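You operate a simulated robot arm through the tools that you are given. There is no shell and no other tool. Be economical: measure what you need, move in short steps, check, and stop when the job is done.

Carry out the task below with a simulated robot arm. There is one attempt and no reset: what you move stays moved.

TASK
Put the 175 MM spacer fork from the top of the motor table on top of the steel plate with the teal grip and the 125 MM spacer fork on the thin square plate there.
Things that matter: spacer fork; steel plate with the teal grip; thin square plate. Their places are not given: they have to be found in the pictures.

It is judged by the outcome, as a careful person would: the job done as asked, and still so three seconds after it is handed in. It fails if anything else is knocked over, pushed out of place, dropped, spilled or broken.

THE ROBOT
A 7-joint arm with a two-finger parallel gripper, fixed in place. Base frame: the origin is at the foot of the arm, x ahead of it, y to its left, z up; the work surface is at about z = 0. Lengths are in m, angles in degrees, forces in N, time in s.
With the tool pointing down near the work surface it reaches from about 0.24 to 0.62 m from the base axis. Its first joint turns from -66.0 to 66.0 degrees. Payload 2.6 kg.
Tool frame: the origin (TCP) lies between the finger pads and is the grasp point; the fingertips stand 0.03 m ahead of it; z points along the fingers, y is the line along which they close. The gripper opens to 0.094 m. The fingers are 0.028 m wide and 0.01 m thick; the gripper's body (0.05 by 0.096 m) begins 0.055 m behind the TCP.
Orientation is that of the tool frame in the base frame, as a unit quaternion [w, x, y, z]. With the fingers straight down and closing along the base's y, the tool's x points along the base's -x, its y along +y and its z along -z.

THE INTERFACE
- The arm moves only by the tool send_rows. Its argument "steps" is a list of rows, each a list of 2 entries, a list of its own where there are three numbers: the shift along the tool's x, y, z in m, then the turn, a rotation vector about the tool's x, y, z in degrees. In form: [[[x, y, z], [ax, ay, az]], ...]. A call has 1 to 10 rows; each row shifts and turns the commanded pose from where the row before left it, along the tool's axes as they then stand. "fingers" is the closure, from 0 (fully open) to 1 (shut), set as the call begins (left out, the last holds). A row lasts 0.2 s, in which the tool goes at most 0.05 m and 8.6 degrees; a call with a longer step from one row to the next is refused whole, and so is a gripper value outside its range. A pose out of reach is approached as far as the arm can. The call stops where the force on the tool passes 40 N (or 10 N more than at its start, if that is more) or the arm is blocked; 0.2 s more then pass. The fingers move at their own pace (about 0.072 m/s each) and stop on an object; they squeeze with about 41 N. The grip force told is the motor's: it shows also when the fingers shut on nothing. Time passes only in rows, and 0.2 s behind the last, so rows that do not move let the fingers close. It gives the time, the measured TCP pose, the force on the tool (base axes), the opening and the grip force at its end, in the units of the frame above (readings bear some noise), and new pictures: "show" is both (left out), scene, wrist or none.
- Cameras (640 x 400 px; columns grow to the right, rows downward): "scene" is fixed at [0.0291, 0.4256, 0.5897]; the picture's right is [-0.76, -0.65, 0.00], its down [-0.29, 0.34, -0.90] and it looks along [0.58, -0.68, -0.44] (base axes); focal length 347 px, centre (320, 200). "wrist" rides on the gripper at [-0.037, 0, -0.058] in the tool frame; the picture's right is [0.00, -1.00, 0.00], its down [0.97, 0.00, -0.24] and it looks along [0.24, 0.00, 0.97] (tool axes); focal length 218 px, centre (320, 200).
- locate(camera, pixels): for up to 12 pixels [column, row] of the newest picture of that camera ("zoom" is the newest enlarged one), the place [x, y, z] in the base frame of the surface seen there, good to about 0.002 m, but the place of the scene camera against the robot may be out by one fixed shift of up to 0.018 m in any direction. No time passes.
- enlarge(camera, box): a new picture of the part [left, top, right, bottom] of that camera's present view, enlarged. No time passes.
- sign_off(): hands the job in; it is judged then, once.

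Work in short steps. Measure before you move; look again where a grasp or a placing could have gone wrong, and mend it. You have 60 turns and 120 pictures in all, those below and enlarged ones among them. Open the gripper and draw the arm clear of the work before you hand the job in, unless the task says otherwise; then end with one line.

The tools are called after "Emit:" as a command line: name --argument value ..., lists and objects as JSON in quotes. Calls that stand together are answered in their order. send_rows: Moves the arm, as the interface text tells. Its arguments: {"type":"object","properties":{"steps":{"type":"array","items":{"type":"array"}},"fingers":{"type":"number"},"show":{"type":"string","enum":["both","scene","wrist","none"]}},"required":["steps"]} The other tools are called the same way: locate (camera, pixels) gives the place of the surface under pixels of a picture; enlarge (camera, box) takes an enlarged picture of a part of a camera's view; sign_off () hands the job in.

At the start:

```text
clock: 0.0
tcp_pos: [0.3397, -0.2974, 0.285]
tool_rot: [0.0, 0.0, 1.0, 0.0]
ft_force: [-0.7, -0.3, -0.1]
gripper_width: 0.0942
grip_force: 0.0
```

scene: 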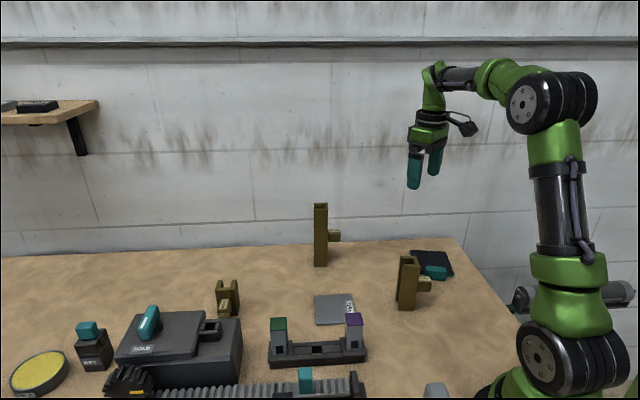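
wrist: 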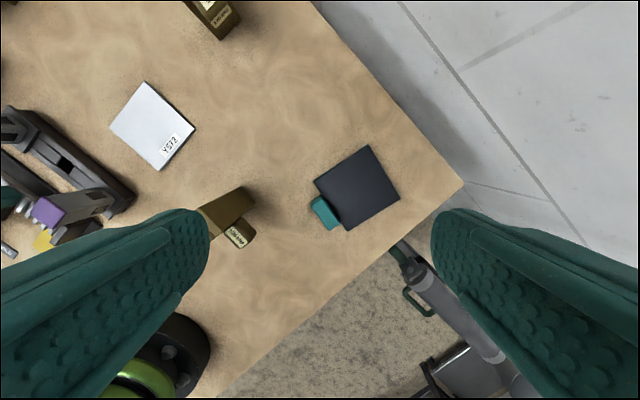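

I see three brown forks (228,298), (320,235), (408,283), a dark plate with a teal grip (432,263) and a grey thin plate (335,310). I'll enlarge them to read the labels.

Emit:
enlarge --camera "scene" --box '[200, 190, 360, 330]'

Emit:
enlarge --camera "scene" --box '[360, 230, 480, 330]'

Emit:
enlarge --camera "wrist" --box '[180, 0, 280, 260]'

Emit:
locate --camera "scene" --pixels '[[320, 206], [320, 262], [335, 236], [228, 283], [225, 312], [408, 262], [404, 305], [425, 285], [335, 308], [432, 256], [434, 270]]'

Emit:
locate --camera "wrist" --pixels '[[145, 82], [195, 128], [160, 169], [110, 126], [369, 146], [399, 196], [347, 230], [315, 182], [326, 212], [235, 195], [240, 232], [225, 20]]'

```text
2.86 times, centred on (280, 260) of scene
```

zoom: 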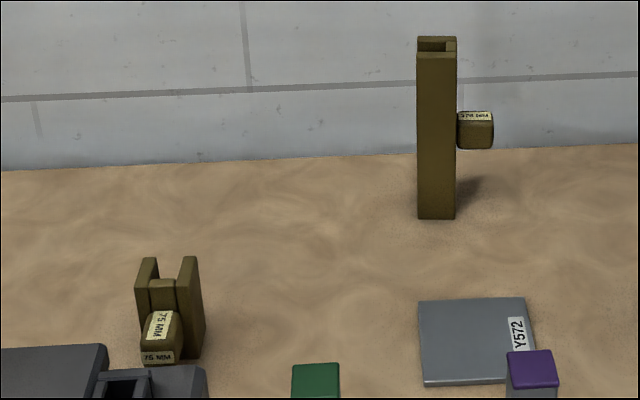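

```text
4.00 times, centred on (420, 280) of scene
```

zoom: 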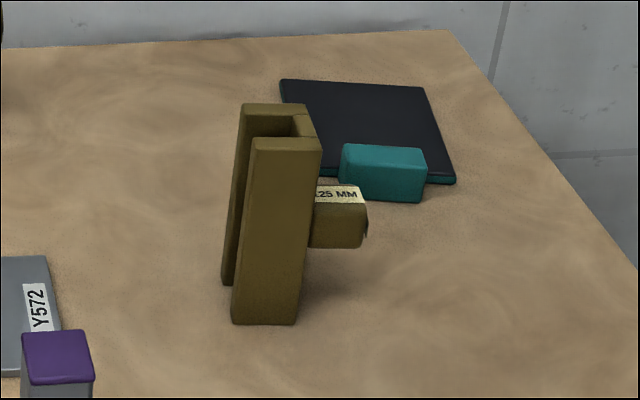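

```text
1.54 times, centred on (230, 130) of wrist
```

zoom: 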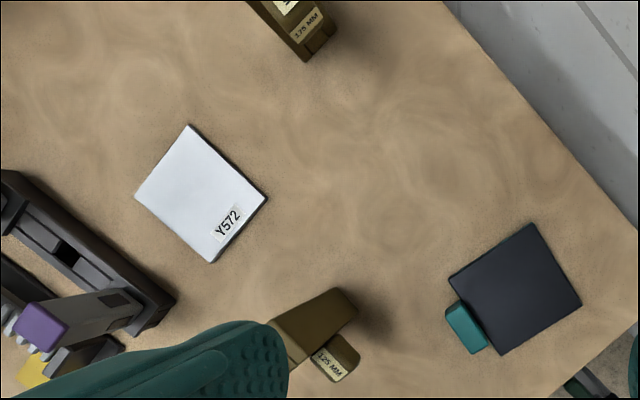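

```text
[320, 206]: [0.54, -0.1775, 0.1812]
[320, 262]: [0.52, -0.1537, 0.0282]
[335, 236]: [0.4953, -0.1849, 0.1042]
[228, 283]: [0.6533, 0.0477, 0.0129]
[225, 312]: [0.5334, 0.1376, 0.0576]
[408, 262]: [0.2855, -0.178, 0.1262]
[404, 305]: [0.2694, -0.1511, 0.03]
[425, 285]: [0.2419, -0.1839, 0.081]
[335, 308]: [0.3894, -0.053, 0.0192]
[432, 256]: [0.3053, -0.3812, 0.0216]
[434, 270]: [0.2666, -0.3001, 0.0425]
```

```text
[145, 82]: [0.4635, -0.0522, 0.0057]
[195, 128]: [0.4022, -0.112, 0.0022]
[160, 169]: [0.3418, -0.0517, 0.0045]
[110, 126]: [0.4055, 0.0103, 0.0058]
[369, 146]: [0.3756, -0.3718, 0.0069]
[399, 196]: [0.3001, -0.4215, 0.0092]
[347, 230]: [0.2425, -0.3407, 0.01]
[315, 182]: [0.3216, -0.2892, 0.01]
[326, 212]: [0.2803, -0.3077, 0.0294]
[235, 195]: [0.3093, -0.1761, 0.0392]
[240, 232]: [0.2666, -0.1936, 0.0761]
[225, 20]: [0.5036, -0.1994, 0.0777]
```

The 175 MM fork is the tall one and the 125 MM fork is the medium one. I'll move the wrist camera between them to get their geometry.

Emit:
send_rows --steps '[[[-0.03, 0.03, -0.01], [0, 0, 0]], [[-0.03, 0.03, -0.01], [0, 0, 0]], [[-0.03, 0.03, -0.01], [0, 0, 0]], [[-0.03, 0.03, -0.01], [0, 0, 0]], [[-0.03, 0.0, -0.01], [0, 0, 0]], [[0, 0, 0], [0, 0, 0]]]' --fingers 0 --show "wrist"

```text
clock: 1.4
tcp_pos: [0.4923, -0.1773, 0.3334]
tool_rot: [0.0, 0.0, 1.0, 0.0]
ft_force: [0.0, 0.4, -0.8]
gripper_width: 0.094
grip_force: 0.1
```

wrist: 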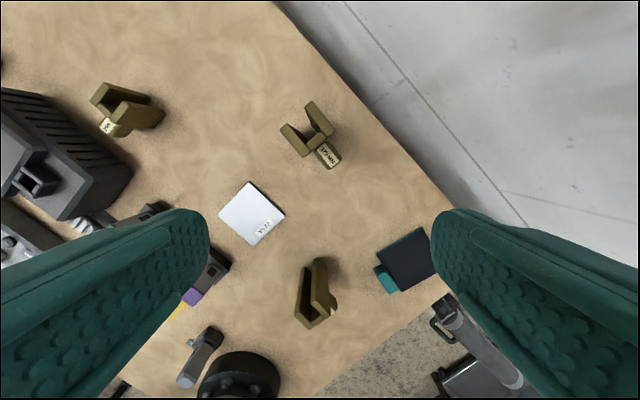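

Emit:
enlarge --camera "wrist" --box '[272, 95, 352, 175]'

Emit:
enlarge --camera "wrist" --box '[275, 245, 355, 335]'

```text
5.00 times, centred on (312, 135) of wrist
```

zoom: 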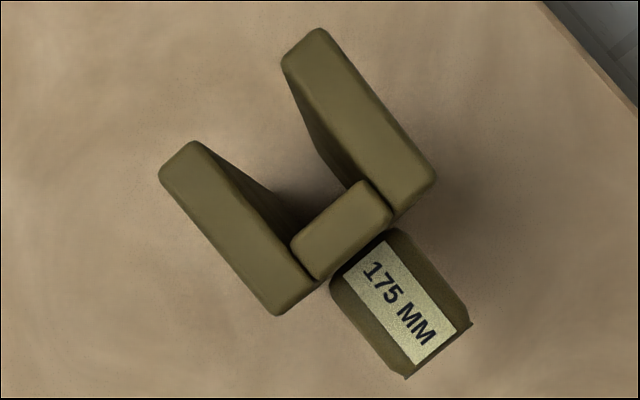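

```text
4.44 times, centred on (315, 290) of wrist
```

zoom: 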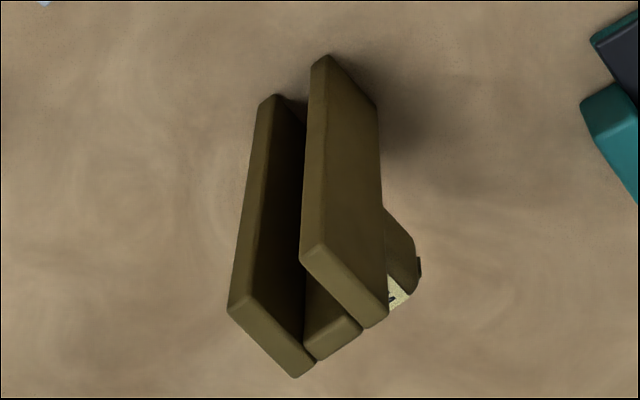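

Both forks are U-shaped with a handle on the back. I'll locate the top faces and the handles.

Emit:
locate --camera "wrist" --pixels '[[296, 140.6], [320, 119], [316, 140.6], [329, 155], [284, 129], [305, 154], [310.5, 104], [331, 132], [324, 146], [337, 160], [330, 168]]'

Emit:
locate --camera "zoom" --pixels '[[240, 310], [296, 368], [312, 258], [376, 318], [270, 335], [345, 285], [335, 335], [400, 290], [345, 180], [316, 70], [374, 110]]'

```text
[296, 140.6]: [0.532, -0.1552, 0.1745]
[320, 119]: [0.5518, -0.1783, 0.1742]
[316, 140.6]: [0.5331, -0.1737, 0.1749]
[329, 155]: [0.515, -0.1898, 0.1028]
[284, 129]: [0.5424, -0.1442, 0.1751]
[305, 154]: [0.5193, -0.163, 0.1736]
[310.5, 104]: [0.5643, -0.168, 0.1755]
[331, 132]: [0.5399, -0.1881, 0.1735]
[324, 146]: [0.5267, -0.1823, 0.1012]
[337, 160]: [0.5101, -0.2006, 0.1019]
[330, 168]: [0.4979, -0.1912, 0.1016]
```

```text
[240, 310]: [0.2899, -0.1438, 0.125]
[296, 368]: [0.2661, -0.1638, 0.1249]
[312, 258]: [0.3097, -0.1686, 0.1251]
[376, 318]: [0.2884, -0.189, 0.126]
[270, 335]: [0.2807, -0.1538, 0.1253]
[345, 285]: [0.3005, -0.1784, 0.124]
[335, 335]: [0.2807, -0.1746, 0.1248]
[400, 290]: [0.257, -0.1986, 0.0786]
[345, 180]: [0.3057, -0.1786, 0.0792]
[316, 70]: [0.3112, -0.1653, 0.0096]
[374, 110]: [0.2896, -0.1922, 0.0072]
```

Fork 175: centre (0.542,-0.167), top 0.175, width about 0.04 along -50°. Fork 125: centre (0.2885,-0.166), top 0.125, same heading. I'll yaw the tool 40° and hover above the 175.

Emit:
send_rows --steps '[[[0, 0, 0], [0, 0, -8]], [[0, 0, 0], [0, 0, -8]], [[0, 0, 0], [0, 0, -8]], [[0, 0, 0], [0, 0, -8]], [[0, 0, 0], [0, 0, -8]], [[-0.0224, -0.012, 0.03], [0, 0, 0]], [[-0.0224, -0.0119, 0.03], [0, 0, 0]], [[0, 0, 0.03], [0, 0, 0]], [[0, 0, 0.0], [0, 0, 0]]]' --fingers 0

```text
clock: 3.4
tcp_pos: [0.5407, -0.1661, 0.2447]
tool_rot: [0.0, -0.342, 0.94, 0.0]
ft_force: [0.2, 0.1, -0.2]
gripper_width: 0.094
grip_force: 0.1
```

scene: 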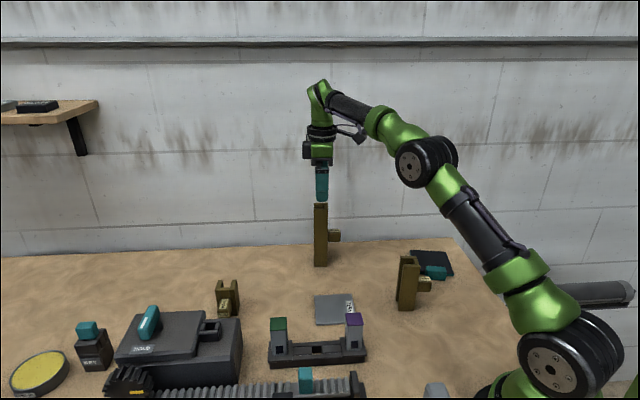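
wrist: 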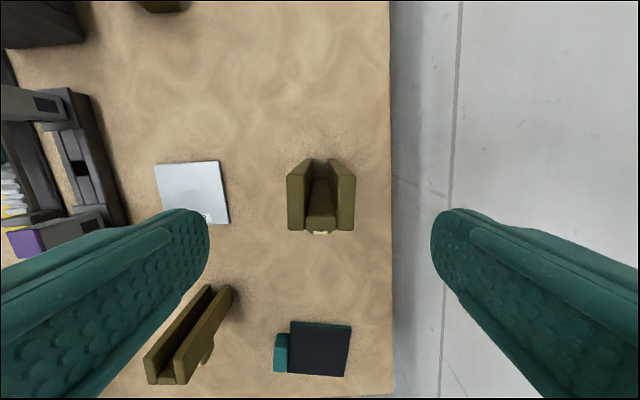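

The fork is centred (columns 287–355) and aligned with the fingers. I'll descend to TCP z≈0.14.

Emit:
send_rows --steps '[[[0, 0, 0.03], [0, 0, 0]], [[0, 0, 0.03], [0, 0, 0]], [[0, 0, 0.025], [0, 0, 0]], [[0, 0, 0.019], [0, 0, 0]], [[0, 0, 0.0], [0, 0, 0]]]' --fingers 0 --show "both"

```text
clock: 4.6
tcp_pos: [0.5411, -0.1673, 0.1415]
tool_rot: [0.0, -0.341, 0.94, 0.0]
ft_force: [0.0, 0.3, -0.3]
gripper_width: 0.0942
grip_force: 0.1
```

scene: 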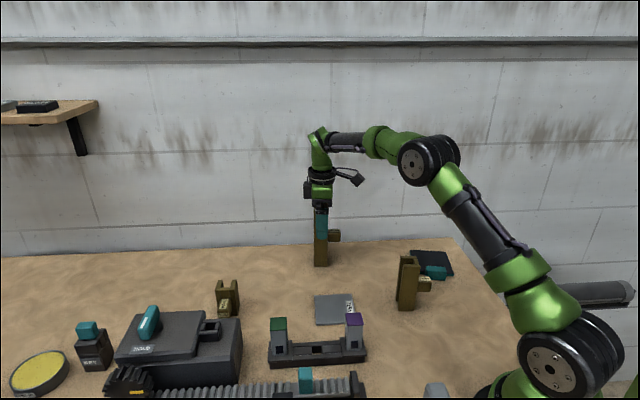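
wrist: 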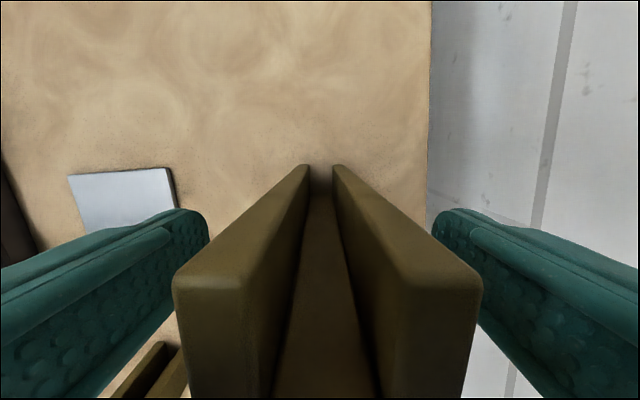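

The fork sits between the fingers about 1 mm off centre, which is fine. Closing.

Emit:
send_rows --steps '[[[0, -0.001, 0], [0, 0, 0]], [[0, 0, 0], [0, 0, 0]], [[0, 0, 0], [0, 0, 0]], [[0, 0, 0], [0, 0, 0]], [[0, 0, 0], [0, 0, 0]]]' --fingers 1 --show "none"

Emit:
send_rows --steps '[[[0, 0, -0.015], [0, 0, 0]], [[0, 0, -0.03], [0, 0, 0]], [[0, 0, -0.03], [0, 0, 0]], [[0, 0, 0], [0, 0, 0]]]'

```text
clock: 5.8
tcp_pos: [0.5419, -0.1669, 0.1418]
tool_rot: [0.0, -0.343, 0.939, 0.0]
ft_force: [0.7, -0.7, 1.4]
gripper_width: 0.0462
grip_force: 41.1
```

```text
clock: 6.8
tcp_pos: [0.5401, -0.1665, 0.2157]
tool_rot: [0.0, -0.342, 0.94, 0.001]
ft_force: [0.5, 0.0, -6.3]
gripper_width: 0.0463
grip_force: 41.0
```

scene: 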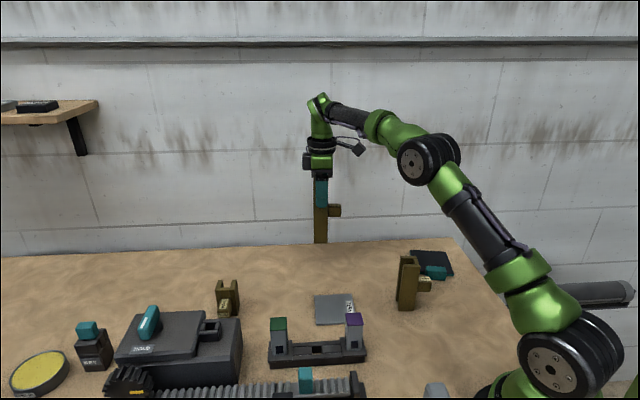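
wrist: 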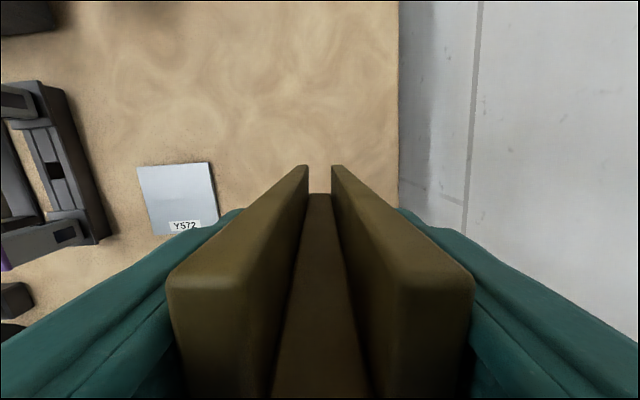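

Held firmly (opening 0.046, about 6 N weight). The plate centre (0.310,-0.356) lies almost straight along tool +x, so I'll carry it there.

Emit:
send_rows --steps '[[[0.025, 0, 0], [0, 0, 0]], [[0.039, 0, 0], [0, 0, 0]], [[0.039, 0, 0], [0, 0, 0]], [[0.039, 0, 0], [0, 0, 0]], [[0.039, 0.003, 0], [0, 0, 0]], [[0.039, 0, 0], [0, 0, 0]], [[0.039, 0, 0], [0, 0, 0]], [[0.025, 0, 0], [0, 0, 0]], [[0.014, 0, 0], [0, 0, 0]], [[0, 0, 0], [0, 0, 0]]]'

```text
clock: 9.0
tcp_pos: [0.3109, -0.3564, 0.2153]
tool_rot: [0.0, -0.343, 0.94, 0.0]
ft_force: [-0.1, 0.2, -4.5]
gripper_width: 0.0463
grip_force: 41.4
```

scene: 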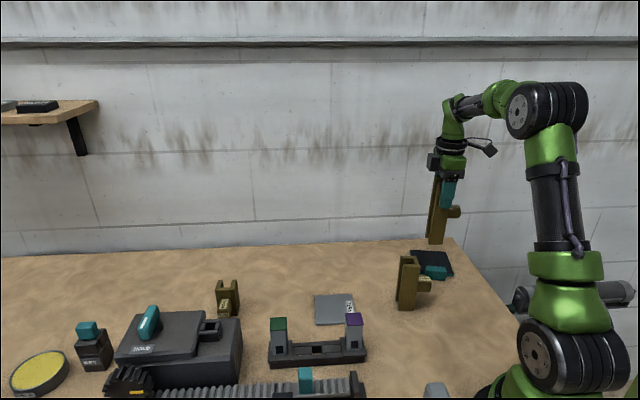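
wrist: 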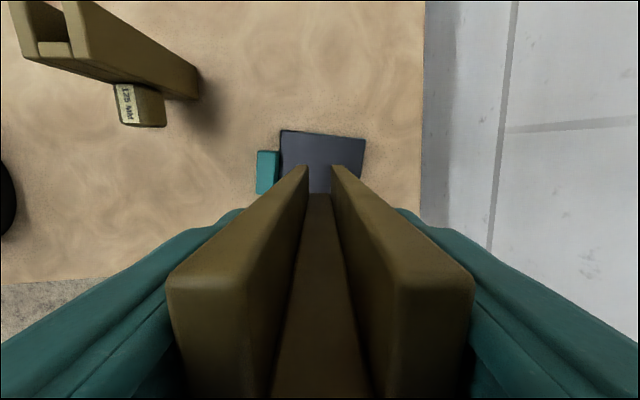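

Checking the plate's far edge in the wrist view before lowering.

Emit:
locate --camera "wrist" --pixels '[[284, 133], [362, 141], [283, 180], [358, 170], [268, 170], [320, 150], [320, 186]]'

Emit:
locate --camera "scene" --pixels '[[412, 252], [446, 252], [452, 273], [428, 263], [435, 272]]'

```text
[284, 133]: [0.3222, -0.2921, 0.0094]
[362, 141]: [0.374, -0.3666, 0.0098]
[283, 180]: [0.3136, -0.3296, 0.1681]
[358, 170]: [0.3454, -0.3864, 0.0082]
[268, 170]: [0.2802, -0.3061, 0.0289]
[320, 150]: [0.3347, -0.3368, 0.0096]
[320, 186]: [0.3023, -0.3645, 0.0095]
```

```text
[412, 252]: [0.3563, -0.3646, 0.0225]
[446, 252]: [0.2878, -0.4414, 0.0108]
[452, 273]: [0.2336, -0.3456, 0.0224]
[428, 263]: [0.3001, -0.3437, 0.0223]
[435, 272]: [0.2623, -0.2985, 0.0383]
```

The plate is confirmed with its top at z≈0.0095, so contact is expected at TCP z≈0.151. I'll lower, slowing near the end.

Emit:
send_rows --steps '[[[0, 0, 0.02], [0, 0, 0]], [[0, 0, 0.02], [0, 0, 0]], [[0, 0, 0.012], [0, 0, 0]], [[0, 0, 0.006], [0, 0, 0]], [[0, 0, 0.002], [0, 0, 0]], [[0, 0, 0.002], [0, 0, 0]], [[0, 0, 0], [0, 0, 0]]]'

```text
clock: 10.6
tcp_pos: [0.3103, -0.3567, 0.1543]
tool_rot: [0.0, -0.342, 0.94, 0.001]
ft_force: [-0.3, 0.4, -5.8]
gripper_width: 0.0467
grip_force: 41.1
```

scene: 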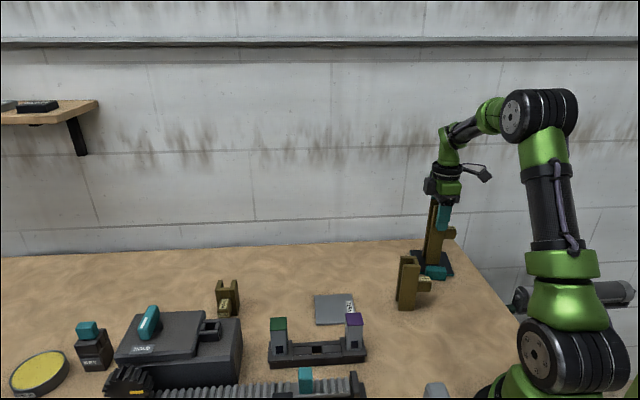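
wrist: 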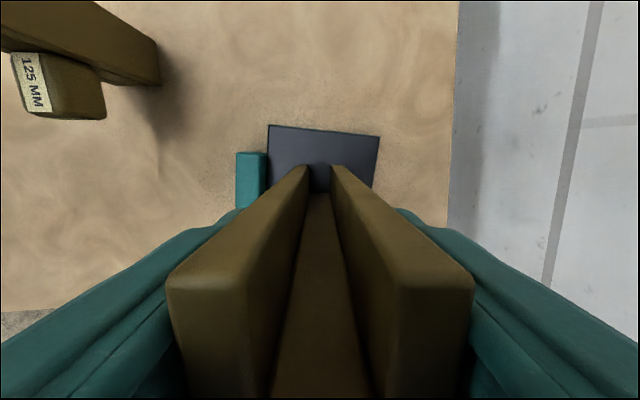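

Not yet in contact (z force still about -5.8 N). Continuing in 1 mm steps.

Emit:
send_rows --steps '[[[0, 0, 0.001], [0, 0, 0]], [[0, 0, 0.001], [0, 0, 0]], [[0, 0, 0.001], [0, 0, 0]], [[0, 0, 0], [0, 0, 0]]]' --show "none"

```text
clock: 11.6
tcp_pos: [0.3095, -0.3554, 0.1506]
tool_rot: [0.0, -0.341, 0.94, 0.0]
ft_force: [-2.5, 3.0, 4.7]
gripper_width: 0.0464
grip_force: 41.1
```

Contact: the z force turned positive. Opening the fingers.

Emit:
send_rows --steps '[[[0, 0, 0], [0, 0, 0]], [[0, 0, 0], [0, 0, 0]], [[0, 0, 0], [0, 0, 0]], [[0, 0, 0], [0, 0, 0]]]' --fingers 0

```text
clock: 12.6
tcp_pos: [0.3109, -0.3553, 0.1496]
tool_rot: [0.0, -0.342, 0.94, -0.001]
ft_force: [0.1, 0.4, -0.6]
gripper_width: 0.0939
grip_force: 0.1
```

scene: 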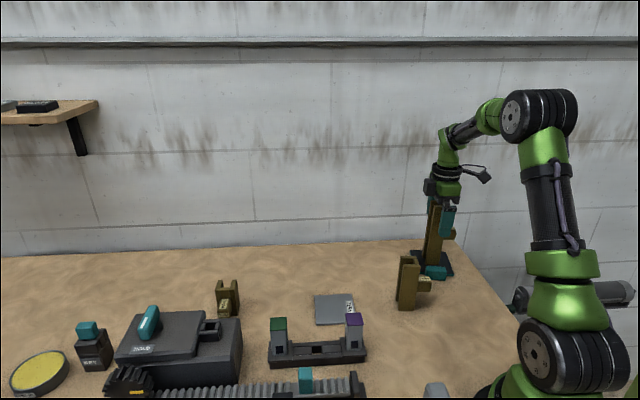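
wrist: 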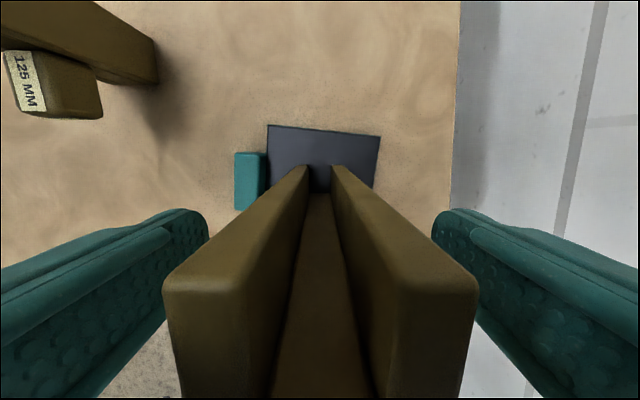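

The 175 stands on its own. I'll rise and move above the 125 fork.

Emit:
send_rows --steps '[[[0, 0, -0.02], [0, 0, 0]], [[0, 0, -0.035], [0, 0, 0]], [[0, 0, -0.035], [0, 0, 0]], [[-0.0209, 0.0318, 0], [0, 0, 0]], [[-0.0209, 0.0318, 0], [0, 0, 0]], [[-0.0209, 0.0318, 0], [0, 0, 0]], [[-0.0209, 0.0318, 0], [0, 0, 0]], [[-0.0208, 0.0318, 0], [0, 0, 0]], [[0, 0, 0], [0, 0, 0]]]'

```text
clock: 14.6
tcp_pos: [0.2893, -0.1672, 0.2419]
tool_rot: [0.0, -0.341, 0.94, -0.001]
ft_force: [-0.5, 0.3, 0.1]
gripper_width: 0.0939
grip_force: 0.2
```

scene: 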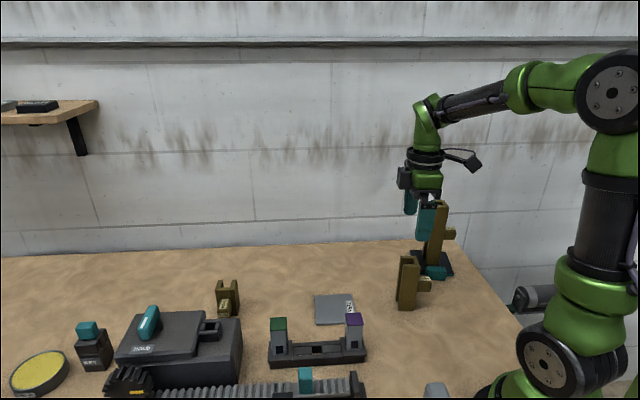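
wrist: 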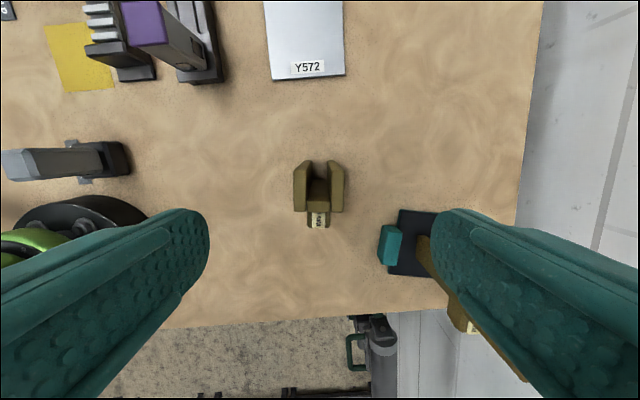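

Aligned over the 125 (centre column about 319). I'll check the post heights near the grey plate and descend to z≈0.095.

Emit:
locate --camera "wrist" --pixels '[[145, 22], [180, 45], [205, 70], [273, 76], [341, 73], [302, 190], [336, 187]]'

Emit:
send_rows --steps '[[[0, 0, 0.035], [0, 0, 0]], [[0, 0, 0.035], [0, 0, 0]], [[0, 0, 0.03], [0, 0, 0]], [[0, 0, 0.027], [0, 0, 0]], [[0, 0, 0.018], [0, 0, 0]], [[0, 0, 0], [0, 0, 0]]]'

```text
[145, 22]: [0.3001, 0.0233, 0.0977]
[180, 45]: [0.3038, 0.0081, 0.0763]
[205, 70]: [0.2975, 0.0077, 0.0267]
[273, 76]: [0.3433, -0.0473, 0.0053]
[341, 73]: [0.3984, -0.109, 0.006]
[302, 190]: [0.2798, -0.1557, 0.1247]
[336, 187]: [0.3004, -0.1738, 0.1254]
```

```text
clock: 16.0
tcp_pos: [0.2896, -0.1673, 0.0959]
tool_rot: [0.0, -0.342, 0.94, 0.0]
ft_force: [0.6, 0.4, -0.5]
gripper_width: 0.0937
grip_force: 0.0
```

scene: 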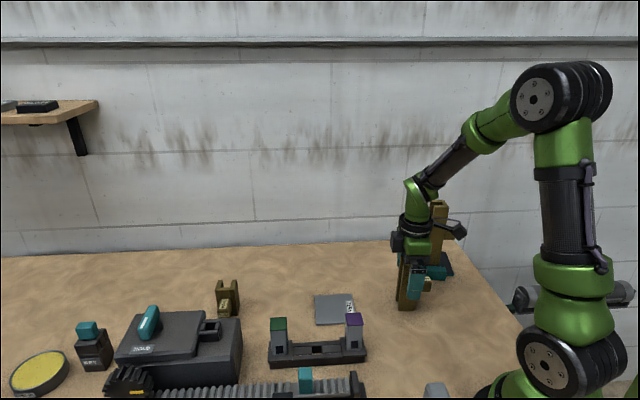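
wrist: 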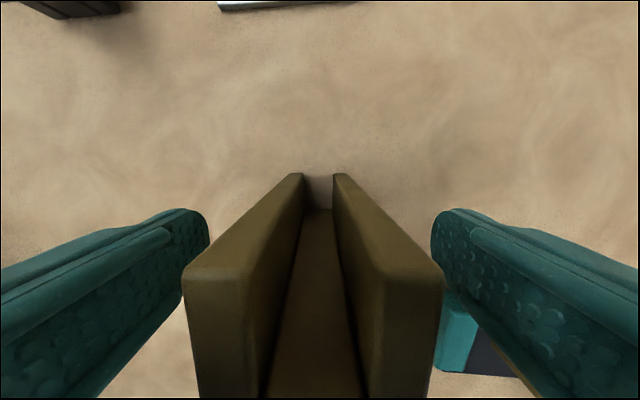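

Centred to within 1 mm. Close, then lift.

Emit:
send_rows --steps '[[[0, 0.001, 0], [0, 0, 0]], [[0, 0, 0], [0, 0, 0]], [[0, 0, 0], [0, 0, 0]], [[0, 0, 0], [0, 0, 0]], [[0, 0, 0], [0, 0, 0]]]' --fingers 1 --show "none"

Emit:
send_rows --steps '[[[0, 0, -0.015], [0, 0, 0]], [[0, 0, -0.03], [0, 0, 0]], [[0, 0, -0.025], [0, 0, 0]], [[0, 0, 0], [0, 0, 0]]]'

```text
clock: 17.2
tcp_pos: [0.2891, -0.1664, 0.0965]
tool_rot: [0.0, -0.341, 0.94, 0.0]
ft_force: [0.4, -0.7, -0.6]
gripper_width: 0.0461
grip_force: 41.4
```

```text
clock: 18.2
tcp_pos: [0.2878, -0.1671, 0.1651]
tool_rot: [0.0, -0.343, 0.939, 0.0]
ft_force: [0.0, -0.6, -4.2]
gripper_width: 0.0463
grip_force: 41.0
```

scene: 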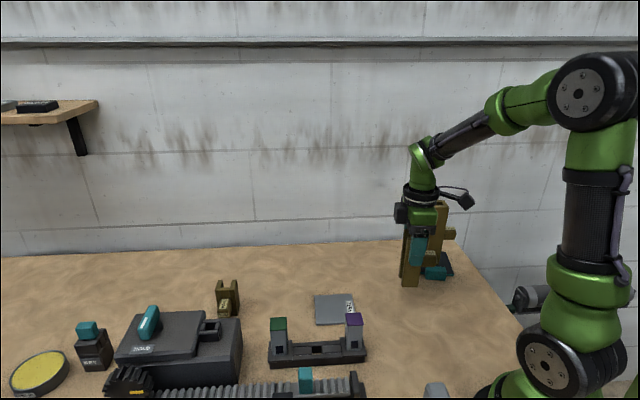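
wrist: 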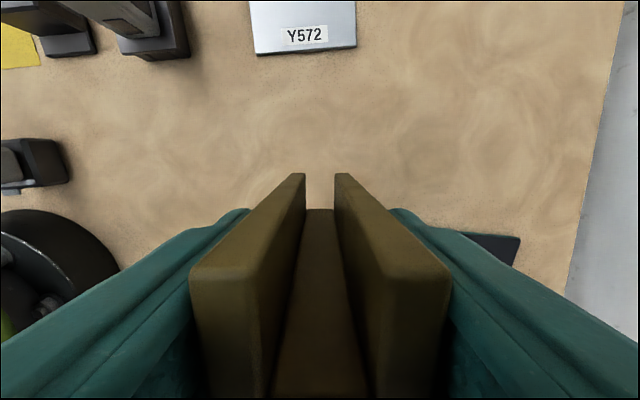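

Held. Carrying to above the grey plate's centre (0.403,-0.051).

Emit:
send_rows --steps '[[[-0.022, 0.003, 0], [0, 0, 0]], [[-0.035, 0.003, 0], [0, 0, 0]], [[-0.035, 0.003, 0], [0, 0, 0]], [[-0.035, 0.003, 0], [0, 0, 0]], [[-0.022, 0.0026, 0], [0, 0, 0]], [[-0.0131, 0, 0], [0, 0, 0]], [[0, 0, 0], [0, 0, 0]]]'

```text
clock: 19.8
tcp_pos: [0.4026, -0.0508, 0.1654]
tool_rot: [0.0, -0.342, 0.94, -0.001]
ft_force: [-0.2, -0.2, -5.1]
gripper_width: 0.0463
grip_force: 41.0
```

scene: 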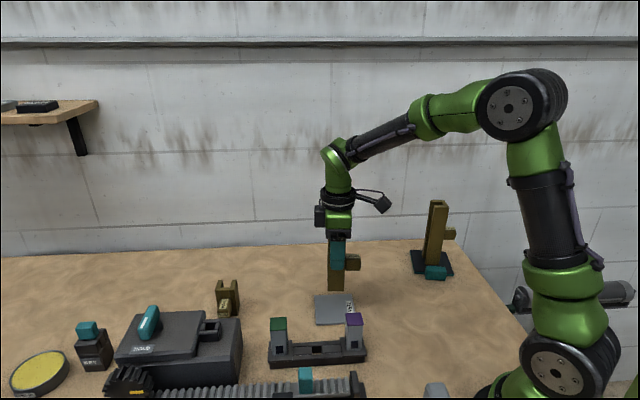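
wrist: 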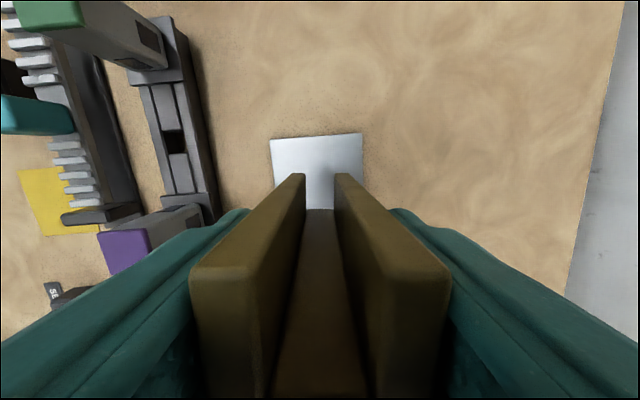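

The fork is above the plate's centre and the 175 stands well on its plate. Lowering; contact is expected at z≈0.102.

Emit:
send_rows --steps '[[[0, 0, 0.02], [0, 0, 0]], [[0, 0, 0.02], [0, 0, 0]], [[0, 0, 0.012], [0, 0, 0]], [[0, 0, 0.006], [0, 0, 0]], [[0, 0, 0.002], [0, 0, 0]], [[0, 0, 0.001], [0, 0, 0]], [[0, 0, 0.001], [0, 0, 0]], [[0, 0, 0], [0, 0, 0]]]'

```text
clock: 21.6
tcp_pos: [0.4041, -0.0514, 0.1025]
tool_rot: [0.0, -0.342, 0.94, -0.001]
ft_force: [-0.4, 0.3, -4.3]
gripper_width: 0.0464
grip_force: 40.7
```

scene: 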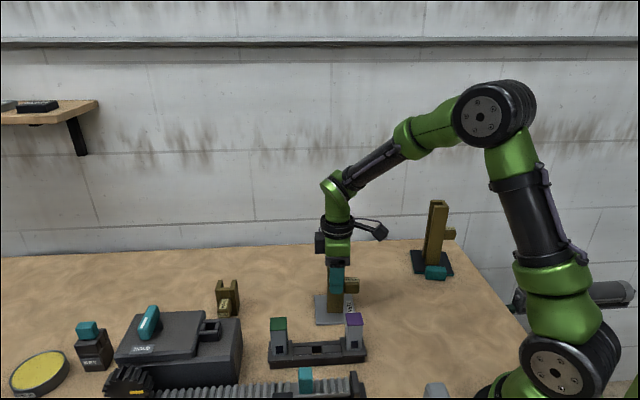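
wrist: 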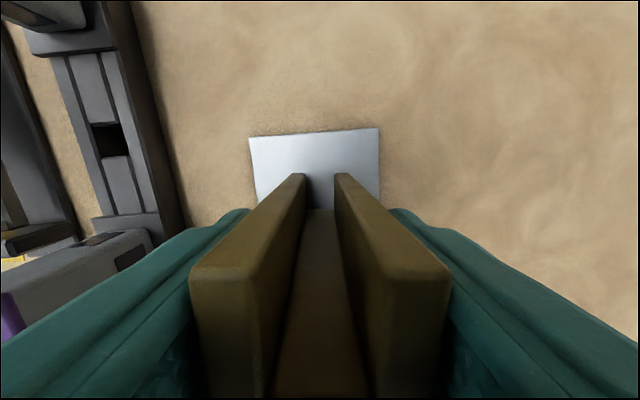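

Not in contact yet (-4.3 N). One more millimetre.

Emit:
send_rows --steps '[[[0, 0, 0.001], [0, 0, 0]], [[0, 0, 0], [0, 0, 0]]]' --show "none"

```text
clock: 22.2
tcp_pos: [0.4038, -0.0513, 0.1023]
tool_rot: [0.0, -0.342, 0.94, -0.001]
ft_force: [-0.3, 0.7, -4.5]
gripper_width: 0.0462
grip_force: 41.1
```

Emit:
send_rows --steps '[[[0, 0, 0.001], [0, 0, 0]], [[0, 0, 0], [0, 0, 0]]]' --show "none"

```text
clock: 22.8
tcp_pos: [0.4025, -0.0522, 0.1021]
tool_rot: [0.0, -0.341, 0.94, 0.0]
ft_force: [-2.9, 0.7, 8.0]
gripper_width: 0.0461
grip_force: 40.8
```

In contact (+8 N). Release and let it settle.

Emit:
send_rows --steps '[[[0, 0, 0], [0, 0, 0]], [[0, 0, 0], [0, 0, 0]], [[0, 0, 0], [0, 0, 0]], [[0, 0, 0], [0, 0, 0]], [[0, 0, 0], [0, 0, 0]]]' --fingers 0

```text
clock: 24.0
tcp_pos: [0.4024, -0.0522, 0.1025]
tool_rot: [0.0, -0.342, 0.94, 0.0]
ft_force: [0.0, -0.2, 0.2]
gripper_width: 0.0938
grip_force: 0.1
```

scene: 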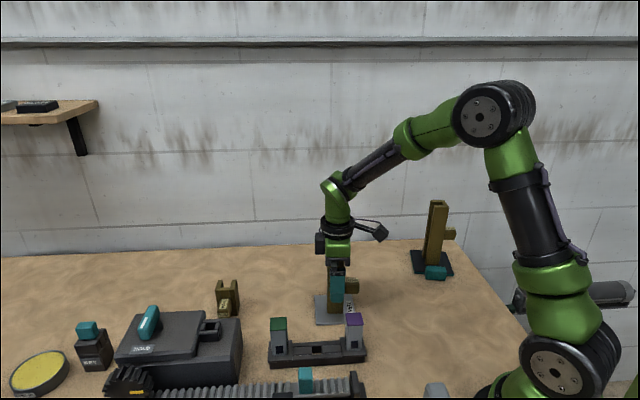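
wrist: 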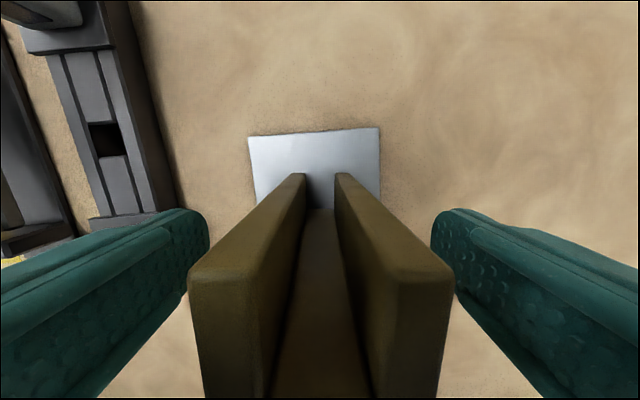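

The fork stands free. I'll raise the arm straight up and clear of the work.

Emit:
send_rows --steps '[[[0, 0, -0.02], [0, 0, 0]], [[0, 0, -0.04], [0, 0, 0]], [[0, 0, -0.04], [0, 0, 0]], [[0, 0, -0.04], [0, 0, 0]], [[0, 0, -0.04], [0, 0, 0]], [[-0.03, 0, -0.02], [0, 0, 0]], [[-0.03, 0, 0], [0, 0, 0]], [[0, 0, 0], [0, 0, 0]]]'

Emit:
enlarge --camera "scene" --box '[300, 180, 480, 340]'

```text
clock: 25.8
tcp_pos: [0.4491, -0.0137, 0.3014]
tool_rot: [0.0, -0.342, 0.94, 0.0]
ft_force: [0.5, -0.8, 0.5]
gripper_width: 0.0939
grip_force: 0.1
```

scene: 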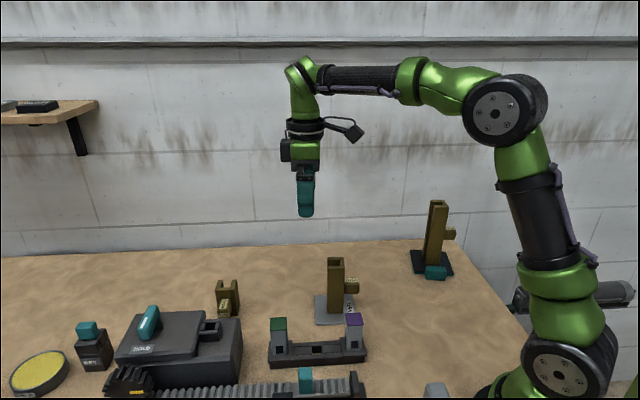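
wrist: 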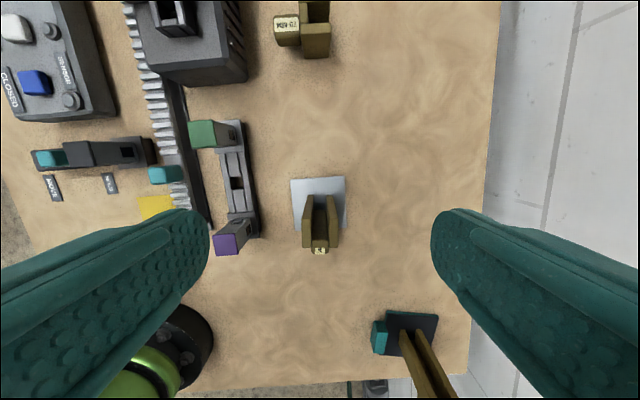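

```text
2.50 times, centred on (390, 260) of scene
```

zoom: 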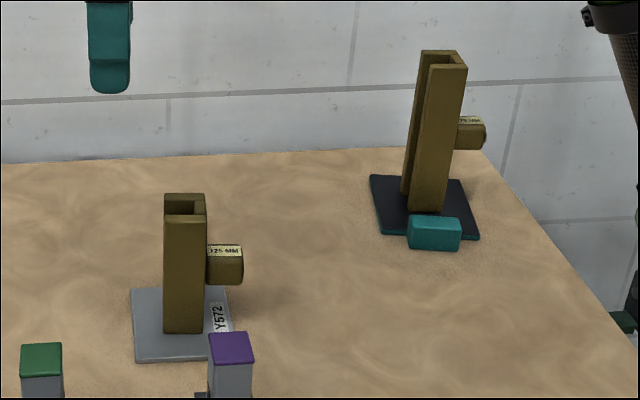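

Both forks stand upright on the right plates, nothing else has moved, and the arm is clear with the gripper open.

Emit:
sign_off

```text
The job is handed in.
```

The 175 MM fork now stands on the steel plate with the teal grip, and the 125 MM fork stands on the thin square plate; nothing else was moved.
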